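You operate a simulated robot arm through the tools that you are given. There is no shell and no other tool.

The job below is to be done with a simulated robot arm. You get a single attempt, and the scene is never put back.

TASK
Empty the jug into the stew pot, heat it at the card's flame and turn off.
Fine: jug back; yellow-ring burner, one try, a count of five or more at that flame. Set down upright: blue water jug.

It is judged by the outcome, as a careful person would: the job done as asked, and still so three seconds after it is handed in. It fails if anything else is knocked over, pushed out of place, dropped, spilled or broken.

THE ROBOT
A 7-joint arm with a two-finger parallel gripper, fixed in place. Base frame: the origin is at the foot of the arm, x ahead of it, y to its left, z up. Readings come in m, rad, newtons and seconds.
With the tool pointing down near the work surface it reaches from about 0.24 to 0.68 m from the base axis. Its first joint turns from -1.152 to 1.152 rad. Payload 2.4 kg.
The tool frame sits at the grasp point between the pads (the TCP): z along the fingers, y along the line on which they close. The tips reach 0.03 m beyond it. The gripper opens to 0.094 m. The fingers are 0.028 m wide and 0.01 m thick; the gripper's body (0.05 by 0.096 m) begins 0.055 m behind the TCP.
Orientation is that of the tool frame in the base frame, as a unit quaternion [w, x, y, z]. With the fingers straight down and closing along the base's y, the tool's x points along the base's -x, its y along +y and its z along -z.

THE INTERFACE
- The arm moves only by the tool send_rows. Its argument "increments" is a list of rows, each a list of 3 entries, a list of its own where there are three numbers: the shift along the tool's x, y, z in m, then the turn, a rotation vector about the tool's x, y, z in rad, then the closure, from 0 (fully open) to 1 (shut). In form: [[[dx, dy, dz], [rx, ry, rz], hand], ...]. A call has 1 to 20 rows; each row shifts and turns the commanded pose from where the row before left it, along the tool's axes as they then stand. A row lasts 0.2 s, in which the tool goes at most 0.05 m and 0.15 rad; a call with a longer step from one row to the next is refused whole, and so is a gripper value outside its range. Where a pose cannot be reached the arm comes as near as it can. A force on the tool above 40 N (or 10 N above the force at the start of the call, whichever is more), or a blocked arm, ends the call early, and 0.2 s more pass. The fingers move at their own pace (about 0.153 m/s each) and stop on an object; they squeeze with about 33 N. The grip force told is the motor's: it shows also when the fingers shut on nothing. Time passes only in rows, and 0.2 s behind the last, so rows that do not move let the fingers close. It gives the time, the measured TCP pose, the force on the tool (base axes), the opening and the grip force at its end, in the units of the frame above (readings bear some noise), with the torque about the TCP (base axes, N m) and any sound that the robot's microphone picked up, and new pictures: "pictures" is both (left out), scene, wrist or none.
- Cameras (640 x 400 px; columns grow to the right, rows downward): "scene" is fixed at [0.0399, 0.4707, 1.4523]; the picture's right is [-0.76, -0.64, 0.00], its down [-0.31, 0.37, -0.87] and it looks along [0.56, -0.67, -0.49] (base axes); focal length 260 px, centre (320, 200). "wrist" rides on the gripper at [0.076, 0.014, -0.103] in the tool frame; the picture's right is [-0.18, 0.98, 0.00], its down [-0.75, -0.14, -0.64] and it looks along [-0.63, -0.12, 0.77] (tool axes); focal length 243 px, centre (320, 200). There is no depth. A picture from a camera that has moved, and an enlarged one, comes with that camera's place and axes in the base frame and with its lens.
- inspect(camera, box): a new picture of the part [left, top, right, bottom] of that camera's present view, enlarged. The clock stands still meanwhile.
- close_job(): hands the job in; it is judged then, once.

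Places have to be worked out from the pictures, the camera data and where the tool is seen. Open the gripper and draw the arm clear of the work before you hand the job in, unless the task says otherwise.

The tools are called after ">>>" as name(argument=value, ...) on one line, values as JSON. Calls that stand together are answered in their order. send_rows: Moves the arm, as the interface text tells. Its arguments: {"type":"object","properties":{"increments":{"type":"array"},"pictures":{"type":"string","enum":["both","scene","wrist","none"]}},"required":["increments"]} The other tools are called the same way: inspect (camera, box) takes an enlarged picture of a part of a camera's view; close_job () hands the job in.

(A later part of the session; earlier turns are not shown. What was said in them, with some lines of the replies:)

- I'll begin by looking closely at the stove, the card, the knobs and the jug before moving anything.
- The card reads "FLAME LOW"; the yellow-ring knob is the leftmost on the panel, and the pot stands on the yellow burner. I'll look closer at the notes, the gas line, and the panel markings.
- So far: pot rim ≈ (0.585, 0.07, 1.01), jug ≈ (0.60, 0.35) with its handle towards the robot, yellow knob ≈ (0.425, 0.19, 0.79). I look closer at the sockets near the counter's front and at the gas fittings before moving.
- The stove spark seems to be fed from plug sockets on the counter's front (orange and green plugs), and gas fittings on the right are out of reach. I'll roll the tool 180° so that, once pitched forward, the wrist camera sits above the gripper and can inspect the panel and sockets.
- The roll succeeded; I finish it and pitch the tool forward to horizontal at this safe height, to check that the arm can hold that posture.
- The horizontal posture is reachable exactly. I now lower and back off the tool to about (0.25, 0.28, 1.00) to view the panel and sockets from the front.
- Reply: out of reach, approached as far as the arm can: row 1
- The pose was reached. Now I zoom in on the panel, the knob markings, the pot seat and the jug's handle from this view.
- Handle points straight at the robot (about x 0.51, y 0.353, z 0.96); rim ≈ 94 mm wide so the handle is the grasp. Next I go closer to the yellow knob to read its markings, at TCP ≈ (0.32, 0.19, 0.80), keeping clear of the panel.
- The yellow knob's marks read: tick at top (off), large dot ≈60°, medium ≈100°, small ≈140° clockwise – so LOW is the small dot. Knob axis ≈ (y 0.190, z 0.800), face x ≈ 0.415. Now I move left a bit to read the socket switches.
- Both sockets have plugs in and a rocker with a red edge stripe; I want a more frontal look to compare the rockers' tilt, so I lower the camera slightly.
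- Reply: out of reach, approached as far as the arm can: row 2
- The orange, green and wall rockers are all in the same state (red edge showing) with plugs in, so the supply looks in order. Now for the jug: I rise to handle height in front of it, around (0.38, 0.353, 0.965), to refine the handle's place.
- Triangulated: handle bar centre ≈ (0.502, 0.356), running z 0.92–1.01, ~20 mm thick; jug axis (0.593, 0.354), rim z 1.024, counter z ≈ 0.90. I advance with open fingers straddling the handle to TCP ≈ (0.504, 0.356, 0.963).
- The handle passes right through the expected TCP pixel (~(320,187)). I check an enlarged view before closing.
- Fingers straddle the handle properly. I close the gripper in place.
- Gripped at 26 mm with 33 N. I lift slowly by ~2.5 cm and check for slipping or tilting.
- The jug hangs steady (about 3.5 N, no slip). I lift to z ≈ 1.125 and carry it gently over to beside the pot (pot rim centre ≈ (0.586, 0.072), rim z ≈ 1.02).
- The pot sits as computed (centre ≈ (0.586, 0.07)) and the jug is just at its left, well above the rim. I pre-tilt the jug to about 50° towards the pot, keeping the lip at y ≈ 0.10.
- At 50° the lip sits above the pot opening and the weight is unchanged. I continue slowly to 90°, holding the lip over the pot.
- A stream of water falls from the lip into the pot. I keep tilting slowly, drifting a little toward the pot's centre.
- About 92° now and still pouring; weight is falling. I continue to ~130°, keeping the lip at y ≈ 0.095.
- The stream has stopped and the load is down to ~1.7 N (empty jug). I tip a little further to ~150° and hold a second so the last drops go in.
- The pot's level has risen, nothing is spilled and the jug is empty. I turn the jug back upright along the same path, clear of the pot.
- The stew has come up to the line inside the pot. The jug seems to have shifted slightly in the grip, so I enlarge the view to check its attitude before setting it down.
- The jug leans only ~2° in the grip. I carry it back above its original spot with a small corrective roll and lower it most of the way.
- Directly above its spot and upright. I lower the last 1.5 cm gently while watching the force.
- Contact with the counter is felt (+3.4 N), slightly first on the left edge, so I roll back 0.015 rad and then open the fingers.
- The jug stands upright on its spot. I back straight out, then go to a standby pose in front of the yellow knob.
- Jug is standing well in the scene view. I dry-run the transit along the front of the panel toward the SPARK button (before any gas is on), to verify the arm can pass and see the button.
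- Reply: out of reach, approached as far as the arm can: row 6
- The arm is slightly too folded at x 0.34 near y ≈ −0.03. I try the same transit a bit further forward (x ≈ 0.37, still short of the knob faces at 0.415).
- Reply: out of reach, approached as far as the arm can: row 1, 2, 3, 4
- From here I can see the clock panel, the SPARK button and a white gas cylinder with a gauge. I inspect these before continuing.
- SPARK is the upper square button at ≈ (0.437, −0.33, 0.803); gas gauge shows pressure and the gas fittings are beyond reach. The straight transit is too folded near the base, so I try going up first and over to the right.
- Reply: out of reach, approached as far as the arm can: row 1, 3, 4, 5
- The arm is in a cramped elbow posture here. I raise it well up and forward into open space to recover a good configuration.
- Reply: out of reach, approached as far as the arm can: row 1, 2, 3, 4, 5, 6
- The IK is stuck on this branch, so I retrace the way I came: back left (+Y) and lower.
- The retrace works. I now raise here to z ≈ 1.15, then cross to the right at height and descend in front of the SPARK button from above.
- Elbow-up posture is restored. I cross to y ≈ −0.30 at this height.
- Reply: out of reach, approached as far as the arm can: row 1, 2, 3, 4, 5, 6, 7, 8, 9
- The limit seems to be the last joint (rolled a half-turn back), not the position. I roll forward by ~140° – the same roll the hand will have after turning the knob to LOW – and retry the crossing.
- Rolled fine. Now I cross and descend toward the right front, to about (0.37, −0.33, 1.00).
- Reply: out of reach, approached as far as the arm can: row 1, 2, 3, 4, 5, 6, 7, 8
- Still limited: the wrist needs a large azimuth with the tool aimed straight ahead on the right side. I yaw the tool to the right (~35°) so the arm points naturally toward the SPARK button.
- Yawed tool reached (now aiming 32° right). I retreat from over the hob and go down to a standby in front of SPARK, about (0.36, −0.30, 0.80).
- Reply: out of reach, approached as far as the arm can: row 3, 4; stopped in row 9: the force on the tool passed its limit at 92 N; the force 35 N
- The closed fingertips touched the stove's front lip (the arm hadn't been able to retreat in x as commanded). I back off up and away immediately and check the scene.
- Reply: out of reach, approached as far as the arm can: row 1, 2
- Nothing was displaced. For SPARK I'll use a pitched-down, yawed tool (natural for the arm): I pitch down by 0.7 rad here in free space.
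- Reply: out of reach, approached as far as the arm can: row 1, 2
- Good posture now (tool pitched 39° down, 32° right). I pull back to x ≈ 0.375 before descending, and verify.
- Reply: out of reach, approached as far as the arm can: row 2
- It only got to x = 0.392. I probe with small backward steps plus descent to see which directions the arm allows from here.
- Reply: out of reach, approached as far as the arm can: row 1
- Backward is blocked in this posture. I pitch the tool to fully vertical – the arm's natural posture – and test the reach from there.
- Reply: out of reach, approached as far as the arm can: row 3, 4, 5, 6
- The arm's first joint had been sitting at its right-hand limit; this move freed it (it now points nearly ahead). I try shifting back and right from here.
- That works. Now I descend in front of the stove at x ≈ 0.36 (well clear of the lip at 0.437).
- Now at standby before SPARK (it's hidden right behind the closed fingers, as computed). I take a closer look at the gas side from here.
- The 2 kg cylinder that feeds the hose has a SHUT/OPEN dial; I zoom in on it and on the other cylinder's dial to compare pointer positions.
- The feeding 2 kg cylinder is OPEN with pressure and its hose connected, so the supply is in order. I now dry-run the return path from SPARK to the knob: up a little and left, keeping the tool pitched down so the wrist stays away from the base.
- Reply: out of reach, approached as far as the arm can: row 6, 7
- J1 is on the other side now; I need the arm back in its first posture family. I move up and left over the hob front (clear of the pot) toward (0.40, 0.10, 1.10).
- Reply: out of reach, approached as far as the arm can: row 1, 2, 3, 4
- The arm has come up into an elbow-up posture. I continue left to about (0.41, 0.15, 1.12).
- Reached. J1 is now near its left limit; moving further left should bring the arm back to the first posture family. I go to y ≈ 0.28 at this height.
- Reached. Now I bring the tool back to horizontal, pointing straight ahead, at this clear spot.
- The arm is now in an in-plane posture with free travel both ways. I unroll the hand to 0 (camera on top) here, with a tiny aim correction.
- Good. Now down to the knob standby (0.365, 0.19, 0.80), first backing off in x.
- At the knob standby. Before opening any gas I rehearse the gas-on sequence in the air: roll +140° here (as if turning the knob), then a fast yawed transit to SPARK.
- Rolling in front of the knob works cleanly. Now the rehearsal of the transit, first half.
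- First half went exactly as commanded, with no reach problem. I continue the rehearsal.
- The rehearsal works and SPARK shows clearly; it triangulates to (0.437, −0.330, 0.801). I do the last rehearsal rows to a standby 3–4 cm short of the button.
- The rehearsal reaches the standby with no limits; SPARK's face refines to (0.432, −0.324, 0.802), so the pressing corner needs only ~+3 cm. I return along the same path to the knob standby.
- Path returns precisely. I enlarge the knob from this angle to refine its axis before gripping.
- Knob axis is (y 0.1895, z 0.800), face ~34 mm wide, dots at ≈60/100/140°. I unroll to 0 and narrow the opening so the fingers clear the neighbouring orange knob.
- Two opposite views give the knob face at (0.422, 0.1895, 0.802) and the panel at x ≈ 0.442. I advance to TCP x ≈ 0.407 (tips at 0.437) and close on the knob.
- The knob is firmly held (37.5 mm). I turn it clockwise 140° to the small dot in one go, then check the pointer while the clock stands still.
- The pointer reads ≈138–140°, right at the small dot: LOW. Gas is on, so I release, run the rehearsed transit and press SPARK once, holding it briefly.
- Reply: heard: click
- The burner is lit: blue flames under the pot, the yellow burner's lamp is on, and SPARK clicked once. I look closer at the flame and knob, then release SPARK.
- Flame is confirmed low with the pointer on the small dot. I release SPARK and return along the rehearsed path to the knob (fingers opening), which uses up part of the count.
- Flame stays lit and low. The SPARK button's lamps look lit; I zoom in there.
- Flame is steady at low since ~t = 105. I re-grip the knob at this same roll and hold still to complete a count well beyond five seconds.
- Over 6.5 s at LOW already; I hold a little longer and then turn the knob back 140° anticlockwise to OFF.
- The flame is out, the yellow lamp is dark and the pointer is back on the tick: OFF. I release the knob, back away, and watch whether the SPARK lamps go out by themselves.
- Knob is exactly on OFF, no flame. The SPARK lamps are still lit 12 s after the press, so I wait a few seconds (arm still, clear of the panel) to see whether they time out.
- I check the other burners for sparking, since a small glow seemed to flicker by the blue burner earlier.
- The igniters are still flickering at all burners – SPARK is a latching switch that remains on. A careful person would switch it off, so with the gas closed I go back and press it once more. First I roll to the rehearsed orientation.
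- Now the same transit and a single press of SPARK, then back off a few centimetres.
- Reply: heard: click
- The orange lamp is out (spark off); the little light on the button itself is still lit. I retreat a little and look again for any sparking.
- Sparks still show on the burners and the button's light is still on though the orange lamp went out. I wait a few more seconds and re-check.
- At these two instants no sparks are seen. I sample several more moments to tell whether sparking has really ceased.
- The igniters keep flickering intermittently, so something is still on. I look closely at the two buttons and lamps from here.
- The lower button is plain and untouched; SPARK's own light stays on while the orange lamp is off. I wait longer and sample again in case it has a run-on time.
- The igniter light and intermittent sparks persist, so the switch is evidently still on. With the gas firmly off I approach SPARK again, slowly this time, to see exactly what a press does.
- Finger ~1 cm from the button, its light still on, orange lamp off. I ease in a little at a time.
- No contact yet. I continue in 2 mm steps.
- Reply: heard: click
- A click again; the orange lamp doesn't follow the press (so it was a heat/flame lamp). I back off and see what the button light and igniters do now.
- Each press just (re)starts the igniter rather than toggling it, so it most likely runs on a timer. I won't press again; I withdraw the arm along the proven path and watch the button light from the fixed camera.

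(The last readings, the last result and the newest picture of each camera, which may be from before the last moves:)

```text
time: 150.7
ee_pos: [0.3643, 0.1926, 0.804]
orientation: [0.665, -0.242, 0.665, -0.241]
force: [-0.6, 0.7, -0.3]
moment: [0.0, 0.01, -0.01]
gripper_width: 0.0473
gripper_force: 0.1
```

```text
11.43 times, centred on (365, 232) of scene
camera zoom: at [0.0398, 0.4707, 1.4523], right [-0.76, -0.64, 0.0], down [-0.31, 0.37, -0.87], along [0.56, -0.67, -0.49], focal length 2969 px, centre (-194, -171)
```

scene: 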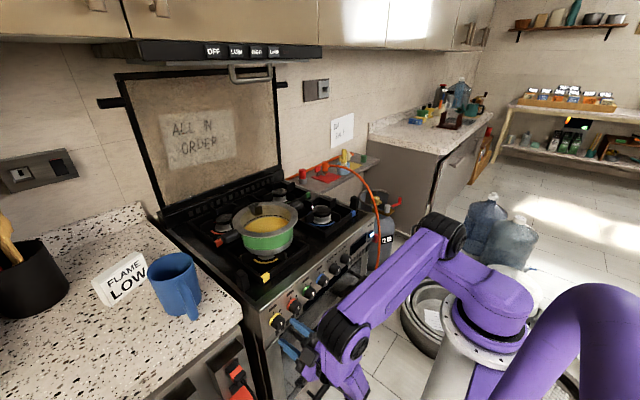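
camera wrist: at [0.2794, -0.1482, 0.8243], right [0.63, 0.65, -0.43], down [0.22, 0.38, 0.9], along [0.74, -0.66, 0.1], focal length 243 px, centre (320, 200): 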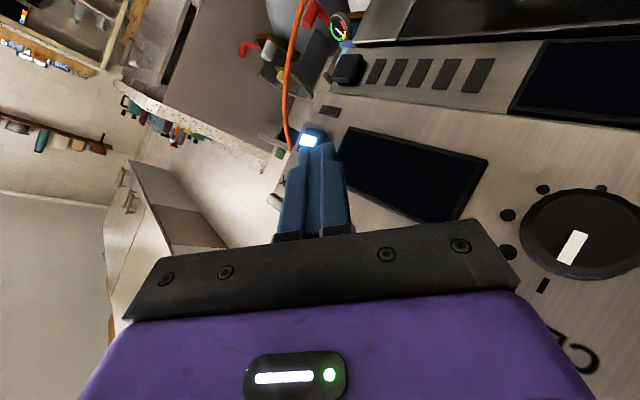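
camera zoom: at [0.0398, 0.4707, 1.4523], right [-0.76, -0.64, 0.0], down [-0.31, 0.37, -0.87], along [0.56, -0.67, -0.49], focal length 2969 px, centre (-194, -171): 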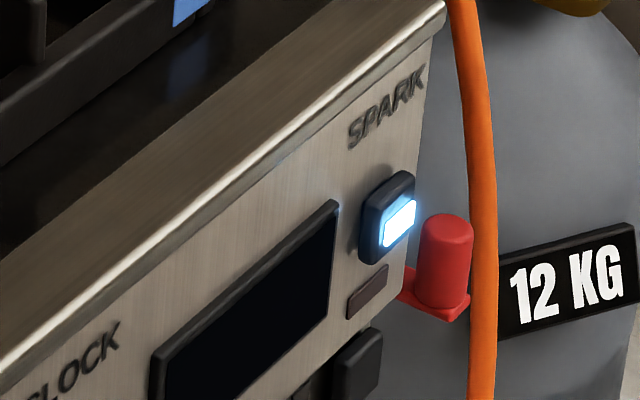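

Button light still on. I raise the arm to a clear high pose while time passes.

>>> send_rows(increments=[[[-0.0345, -0.0289, 0], [0, 0, 0], 0], [[-0.0345, -0.0289, 0], [0, 0, 0], 0], [[-0.0345, -0.0289, 0], [0, 0, 0], 0], [[-0.0345, -0.0289, 0], [0, 0, 0], 0], [[-0.0345, -0.0289, 0], [0, 0, 0], 0], [[-0.0345, -0.0289, 0], [0, 0, 0], 0], [[-0.0345, -0.0289, 0], [0, 0, 0], 0], [[-0.0345, -0.0289, 0], [0, 0, 0], 0], [[-0.0345, -0.0289, 0], [0, 0, 0], 0], [[-0.0345, -0.0289, 0], [0, 0, 0], 0]], pictures="both")

>>> inspect(camera="scene", box=[345, 215, 385, 250])

```text
time: 152.9
ee_pos: [0.3656, 0.1922, 1.2569]
orientation: [0.664, -0.241, 0.666, -0.241]
force: [0.0, 0.2, -0.1]
moment: [0.0, 0.01, 0.0]
gripper_width: 0.0941
gripper_force: 0.1
camera wrist: at [0.2629, 0.1531, 1.1894], right [0.0, 0.87, -0.49], down [-0.64, 0.37, 0.67], along [0.77, 0.31, 0.56], focal length 243 px, centre (320, 200)
```

scene: 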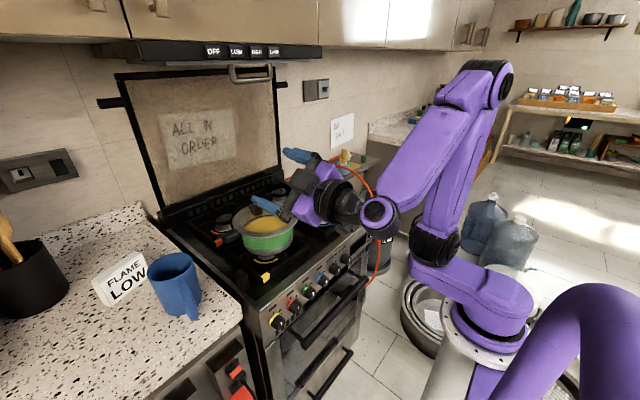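
wrist: 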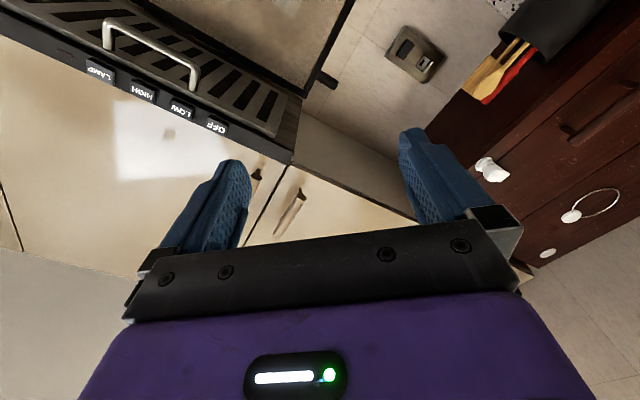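

```text
11.43 times, centred on (365, 232) of scene
camera zoom: at [0.0399, 0.4707, 1.4523], right [-0.76, -0.64, 0.0], down [-0.31, 0.37, -0.87], along [0.56, -0.67, -0.49], focal length 2969 px, centre (-194, -171)
```

zoom: 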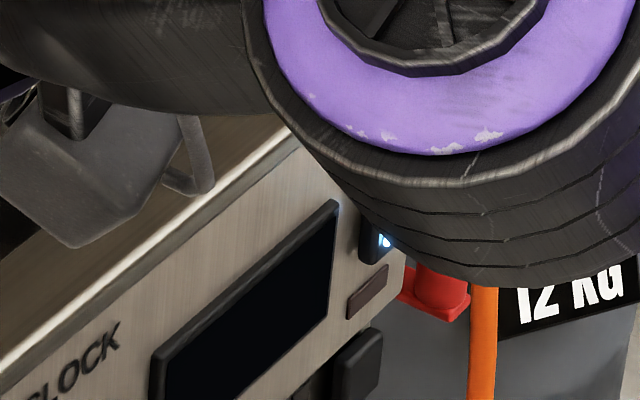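

Clear high pose. I let time pass in a few calls and check the igniter light periodically.

>>> send_rows(increments=[[[-0.0345, -0.0289, 0], [0, 0, 0], 0], [[-0.0153, -0.0129, 0], [0, 0, 0], 0], [[0, 0, 0], [0, 0, 0], 0], [[0, 0, 0], [0, 0, 0], 0], [[0, 0, 0], [0, 0, 0], 0], [[0, 0, 0], [0, 0, 0], 0], [[0, 0, 0], [0, 0, 0], 0], [[0, 0, 0], [0, 0, 0], 0], [[0, 0, 0], [0, 0, 0], 0], [[0, 0, 0], [0, 0, 0], 0], [[0, 0, 0], [0, 0, 0], 0], [[0, 0, 0], [0, 0, 0], 0], [[0, 0, 0], [0, 0, 0], 0], [[0, 0, 0], [0, 0, 0], 0], [[0, 0, 0], [0, 0, 0], 0], [[0, 0, 0], [0, 0, 0], 0], [[0, 0, 0], [0, 0, 0], 0], [[0, 0, 0], [0, 0, 0], 0], [[0, 0, 0], [0, 0, 0], 0], [[0, 0, 0], [0, 0, 0], 0]], pictures="none")

>>> send_rows(increments=[[[0, 0, 0], [0, 0, 0], 0], [[0, 0, 0], [0, 0, 0], 0], [[0, 0, 0], [0, 0, 0], 0], [[0, 0, 0], [0, 0, 0], 0], [[0, 0, 0], [0, 0, 0], 0], [[0, 0, 0], [0, 0, 0], 0], [[0, 0, 0], [0, 0, 0], 0], [[0, 0, 0], [0, 0, 0], 0], [[0, 0, 0], [0, 0, 0], 0], [[0, 0, 0], [0, 0, 0], 0], [[0, 0, 0], [0, 0, 0], 0], [[0, 0, 0], [0, 0, 0], 0], [[0, 0, 0], [0, 0, 0], 0], [[0, 0, 0], [0, 0, 0], 0], [[0, 0, 0], [0, 0, 0], 0], [[0, 0, 0], [0, 0, 0], 0], [[0, 0, 0], [0, 0, 0], 0], [[0, 0, 0], [0, 0, 0], 0], [[0, 0, 0], [0, 0, 0], 0], [[0, 0, 0], [0, 0, 0], 0]], pictures="none")

>>> send_rows(increments=[[[0, 0, 0], [0, 0, 0], 0], [[0, 0, 0], [0, 0, 0], 0], [[0, 0, 0], [0, 0, 0], 0], [[0, 0, 0], [0, 0, 0], 0], [[0, 0, 0], [0, 0, 0], 0], [[0, 0, 0], [0, 0, 0], 0], [[0, 0, 0], [0, 0, 0], 0], [[0, 0, 0], [0, 0, 0], 0], [[0, 0, 0], [0, 0, 0], 0], [[0, 0, 0], [0, 0, 0], 0], [[0, 0, 0], [0, 0, 0], 0], [[0, 0, 0], [0, 0, 0], 0], [[0, 0, 0], [0, 0, 0], 0], [[0, 0, 0], [0, 0, 0], 0], [[0, 0, 0], [0, 0, 0], 0], [[0, 0, 0], [0, 0, 0], 0], [[0, 0, 0], [0, 0, 0], 0], [[0, 0, 0], [0, 0, 0], 0], [[0, 0, 0], [0, 0, 0], 0], [[0, 0, 0], [0, 0, 0], 0]], pictures="scene")

>>> inspect(camera="scene", box=[345, 205, 395, 250])

>>> inspect(camera="scene", box=[190, 170, 330, 290])

```text
time: 157.1
ee_pos: [0.3658, 0.1913, 1.3209]
orientation: [0.664, -0.24, 0.666, -0.24]
force: [-0.7, 0.4, 0.3]
moment: [-0.02, 0.02, -0.01]
gripper_width: 0.0939
gripper_force: 0.1
```

```text
time: 161.3
ee_pos: [0.3658, 0.1911, 1.3211]
orientation: [0.664, -0.241, 0.665, -0.241]
force: [0.0, -0.2, 0.4]
moment: [0.0, 0.01, 0.02]
gripper_width: 0.0941
gripper_force: 0.1
```

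```text
time: 165.5
ee_pos: [0.3653, 0.1918, 1.3221]
orientation: [0.664, -0.241, 0.666, -0.241]
force: [-0.4, -1.4, 0.2]
moment: [0.01, 0.04, 0.03]
gripper_width: 0.0941
gripper_force: 0.1
```

scene: 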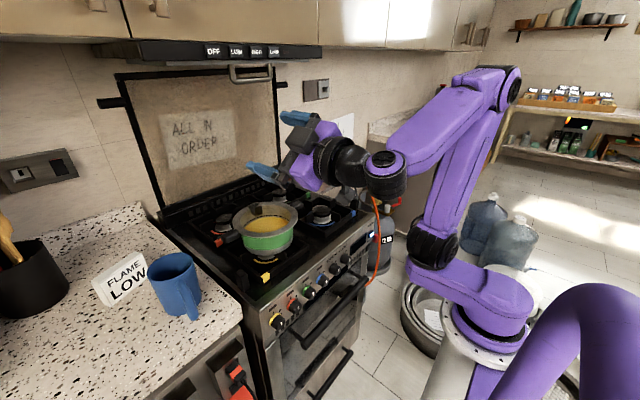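

```text
8.89 times, centred on (370, 228) of scene
camera zoom: at [0.0399, 0.4707, 1.4523], right [-0.76, -0.64, 0.0], down [-0.31, 0.37, -0.87], along [0.56, -0.67, -0.49], focal length 2309 px, centre (-124, -44)
```

zoom: 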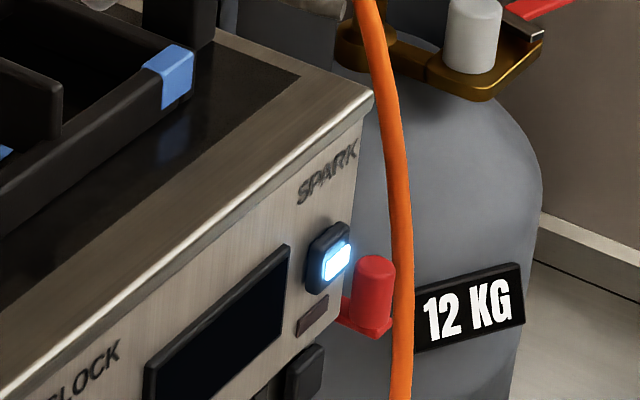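

```text
3.33 times, centred on (260, 230) of scene
camera zoom: at [0.0399, 0.4707, 1.4523], right [-0.76, -0.64, 0.0], down [-0.31, 0.37, -0.87], along [0.56, -0.67, -0.49], focal length 866 px, centre (520, 100)
```

zoom: 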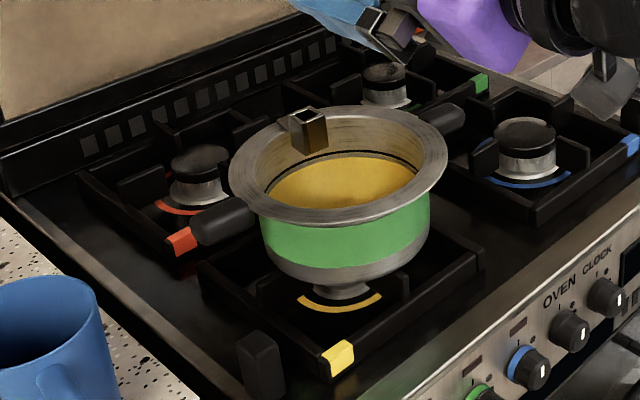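

Still lit at 165 s. I keep waiting and sampling.

>>> send_rows(increments=[[[0, 0, 0], [0, 0, 0], 0], [[0, 0, 0], [0, 0, 0], 0], [[0, 0, 0], [0, 0, 0], 0], [[0, 0, 0], [0, 0, 0], 0], [[0, 0, 0], [0, 0, 0], 0], [[0, 0, 0], [0, 0, 0], 0], [[0, 0, 0], [0, 0, 0], 0], [[0, 0, 0], [0, 0, 0], 0], [[0, 0, 0], [0, 0, 0], 0], [[0, 0, 0], [0, 0, 0], 0], [[0, 0, 0], [0, 0, 0], 0], [[0, 0, 0], [0, 0, 0], 0], [[0, 0, 0], [0, 0, 0], 0], [[0, 0, 0], [0, 0, 0], 0], [[0, 0, 0], [0, 0, 0], 0], [[0, 0, 0], [0, 0, 0], 0], [[0, 0, 0], [0, 0, 0], 0], [[0, 0, 0], [0, 0, 0], 0], [[0, 0, 0], [0, 0, 0], 0], [[0, 0, 0], [0, 0, 0], 0]], pictures="none")

>>> send_rows(increments=[[[0, 0, 0], [0, 0, 0], 0], [[0, 0, 0], [0, 0, 0], 0], [[0, 0, 0], [0, 0, 0], 0], [[0, 0, 0], [0, 0, 0], 0], [[0, 0, 0], [0, 0, 0], 0], [[0, 0, 0], [0, 0, 0], 0], [[0, 0, 0], [0, 0, 0], 0], [[0, 0, 0], [0, 0, 0], 0], [[0, 0, 0], [0, 0, 0], 0], [[0, 0, 0], [0, 0, 0], 0], [[0, 0, 0], [0, 0, 0], 0], [[0, 0, 0], [0, 0, 0], 0], [[0, 0, 0], [0, 0, 0], 0], [[0, 0, 0], [0, 0, 0], 0], [[0, 0, 0], [0, 0, 0], 0], [[0, 0, 0], [0, 0, 0], 0], [[0, 0, 0], [0, 0, 0], 0], [[0, 0, 0], [0, 0, 0], 0], [[0, 0, 0], [0, 0, 0], 0], [[0, 0, 0], [0, 0, 0], 0]], pictures="none")

>>> send_rows(increments=[[[0, 0, 0], [0, 0, 0], 0], [[0, 0, 0], [0, 0, 0], 0], [[0, 0, 0], [0, 0, 0], 0], [[0, 0, 0], [0, 0, 0], 0], [[0, 0, 0], [0, 0, 0], 0], [[0, 0, 0], [0, 0, 0], 0], [[0, 0, 0], [0, 0, 0], 0], [[0, 0, 0], [0, 0, 0], 0], [[0, 0, 0], [0, 0, 0], 0], [[0, 0, 0], [0, 0, 0], 0], [[0, 0, 0], [0, 0, 0], 0], [[0, 0, 0], [0, 0, 0], 0], [[0, 0, 0], [0, 0, 0], 0], [[0, 0, 0], [0, 0, 0], 0], [[0, 0, 0], [0, 0, 0], 0], [[0, 0, 0], [0, 0, 0], 0], [[0, 0, 0], [0, 0, 0], 0], [[0, 0, 0], [0, 0, 0], 0], [[0, 0, 0], [0, 0, 0], 0], [[0, 0, 0], [0, 0, 0], 0]], pictures="none")

>>> inspect(camera="scene", box=[345, 205, 395, 250])

>>> inspect(camera="scene", box=[190, 170, 330, 290])

>>> send_rows(increments=[[[0, 0, 0], [0, 0, 0], 0]], pictures="none")

>>> inspect(camera="scene", box=[190, 170, 330, 290])

>>> send_rows(increments=[[[0, 0, 0], [0, 0, 0], 0]], pictures="none")

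>>> inspect(camera="scene", box=[190, 170, 330, 290])

```text
time: 169.7
ee_pos: [0.3651, 0.1927, 1.3216]
orientation: [0.664, -0.241, 0.666, -0.24]
force: [0.5, 0.1, -0.3]
moment: [0.0, -0.01, 0.0]
gripper_width: 0.0939
gripper_force: 0.1
```

```text
time: 173.9
ee_pos: [0.3649, 0.1918, 1.3216]
orientation: [0.664, -0.241, 0.666, -0.241]
force: [0.4, 0.0, 0.0]
moment: [0.02, -0.02, -0.01]
gripper_width: 0.0943
gripper_force: 0.0
```

```text
time: 178.1
ee_pos: [0.3667, 0.1914, 1.3214]
orientation: [0.664, -0.241, 0.666, -0.241]
force: [-0.3, -0.2, -0.2]
moment: [-0.01, 0.03, -0.01]
gripper_width: 0.0939
gripper_force: 0.1
```

```text
8.89 times, centred on (370, 228) of scene
camera zoom: at [0.0399, 0.4707, 1.4523], right [-0.76, -0.64, 0.0], down [-0.31, 0.37, -0.87], along [0.56, -0.67, -0.49], focal length 2309 px, centre (-124, -44)
```

zoom: 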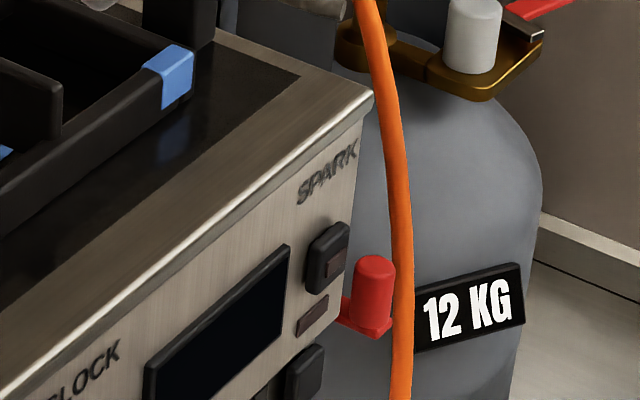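

```text
3.33 times, centred on (260, 230) of scene
camera zoom: at [0.0399, 0.4707, 1.4523], right [-0.76, -0.64, 0.0], down [-0.31, 0.37, -0.87], along [0.56, -0.67, -0.49], focal length 866 px, centre (520, 100)
```

zoom: 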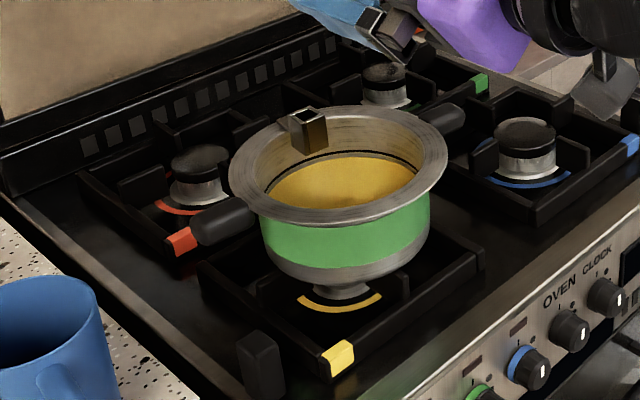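

```text
time: 178.5
ee_pos: [0.3657, 0.1906, 1.3216]
orientation: [0.664, -0.24, 0.666, -0.242]
force: [0.5, 0.1, -0.2]
moment: [0.01, 0.02, 0.01]
gripper_width: 0.0942
gripper_force: 0.0
```

```text
3.33 times, centred on (260, 230) of scene
camera zoom: at [0.0399, 0.4707, 1.4523], right [-0.76, -0.64, 0.0], down [-0.31, 0.37, -0.87], along [0.56, -0.67, -0.49], focal length 866 px, centre (520, 100)
```

zoom: 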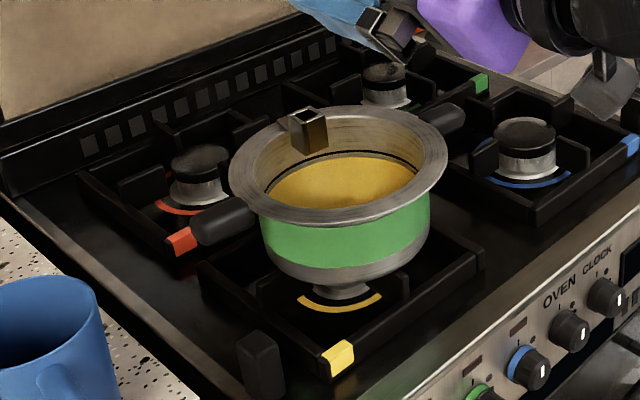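

```text
time: 178.9
ee_pos: [0.3644, 0.1911, 1.3215]
orientation: [0.664, -0.241, 0.665, -0.241]
force: [-0.7, -0.6, -0.2]
moment: [0.03, -0.01, -0.02]
gripper_width: 0.094
gripper_force: 0.1
```

```text
3.33 times, centred on (260, 230) of scene
camera zoom: at [0.0399, 0.4707, 1.4523], right [-0.76, -0.64, 0.0], down [-0.31, 0.37, -0.87], along [0.56, -0.67, -0.49], focal length 866 px, centre (520, 100)
```

zoom: 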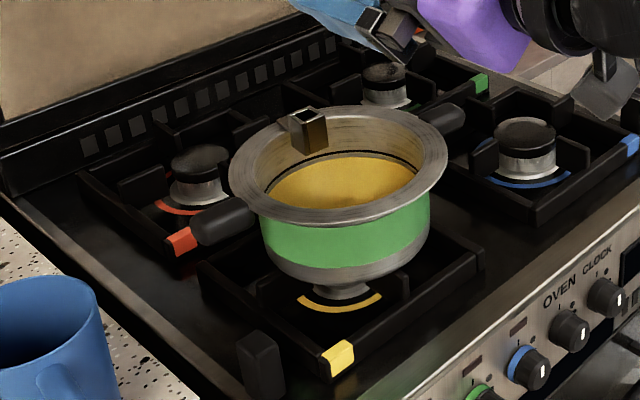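

The igniter has timed out: SPARK light off, no sparks, flame out, knob on OFF. One last check of the whole scene before handing in.

>>> inspect(camera="scene", box=[60, 210, 320, 390])

>>> inspect(camera="scene", box=[250, 250, 370, 340])

```text
2.22 times, centred on (190, 300) of scene
camera zoom: at [0.0399, 0.4707, 1.4523], right [-0.76, -0.64, 0.0], down [-0.31, 0.37, -0.87], along [0.56, -0.67, -0.49], focal length 577 px, centre (609, -22)
```

zoom: 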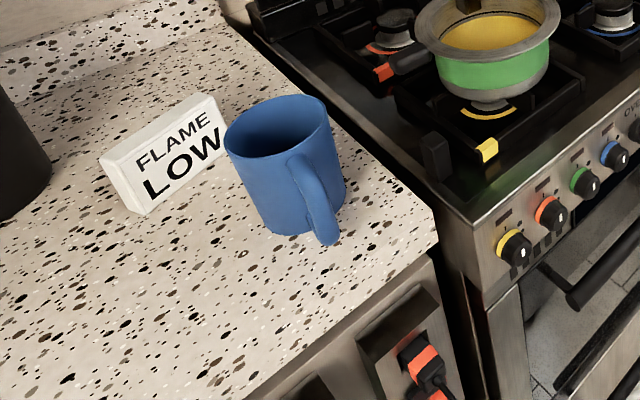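

```text
4.44 times, centred on (310, 295) of scene
camera zoom: at [0.0399, 0.4707, 1.4523], right [-0.76, -0.64, 0.0], down [-0.31, 0.37, -0.87], along [0.56, -0.67, -0.49], focal length 1154 px, centre (364, -222)
```

zoom: 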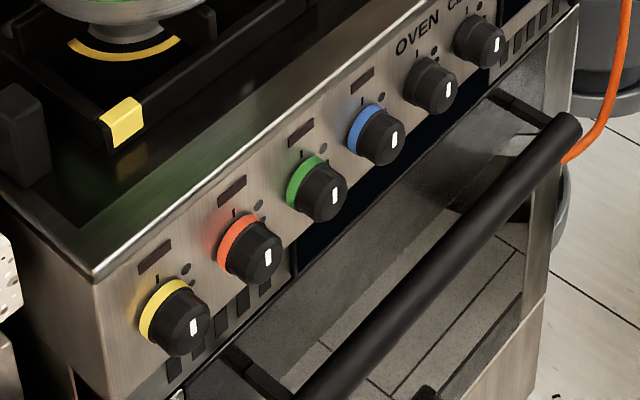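

The jug is back upright on its spot beside the card. The stew, with the water added, is on the yellow-ring burner, all knobs are at OFF, nothing is spilled or displaced, and the gripper is open and clear. I hand the job in.

>>> close_job()

```text
The job is handed in.
```

The job is handed in. The jug was emptied into the stew pot, the pot was heated at the card's LOW flame, and the burner is off.

- **Pouring:** All the water went into the pot with nothing spilled. The jug is back upright on its original spot.
- **Heating:** The yellow-ring burner lit on the first try. It burned at LOW for a little over seven seconds.
- **Turning off:** The knob is on OFF, the flame is out, and the igniter had stopped before I handed in.

Two things did not go cleanly:

- **Contact with the stove:** While working out the route to the SPARK button, the closed fingertips hit the stove's front lip with about 92 N. In the pictures afterwards the pot and everything else was still in place.
- **Extra SPARK presses:** The igniter kept sparking after the burner was lit. I took the button for a switch and pressed it two more times, with the burner's gas knob off. It turned out to run on a timer and went off by itself about half a minute after the last press. If "one try" counts every press of SPARK, those two count against it.
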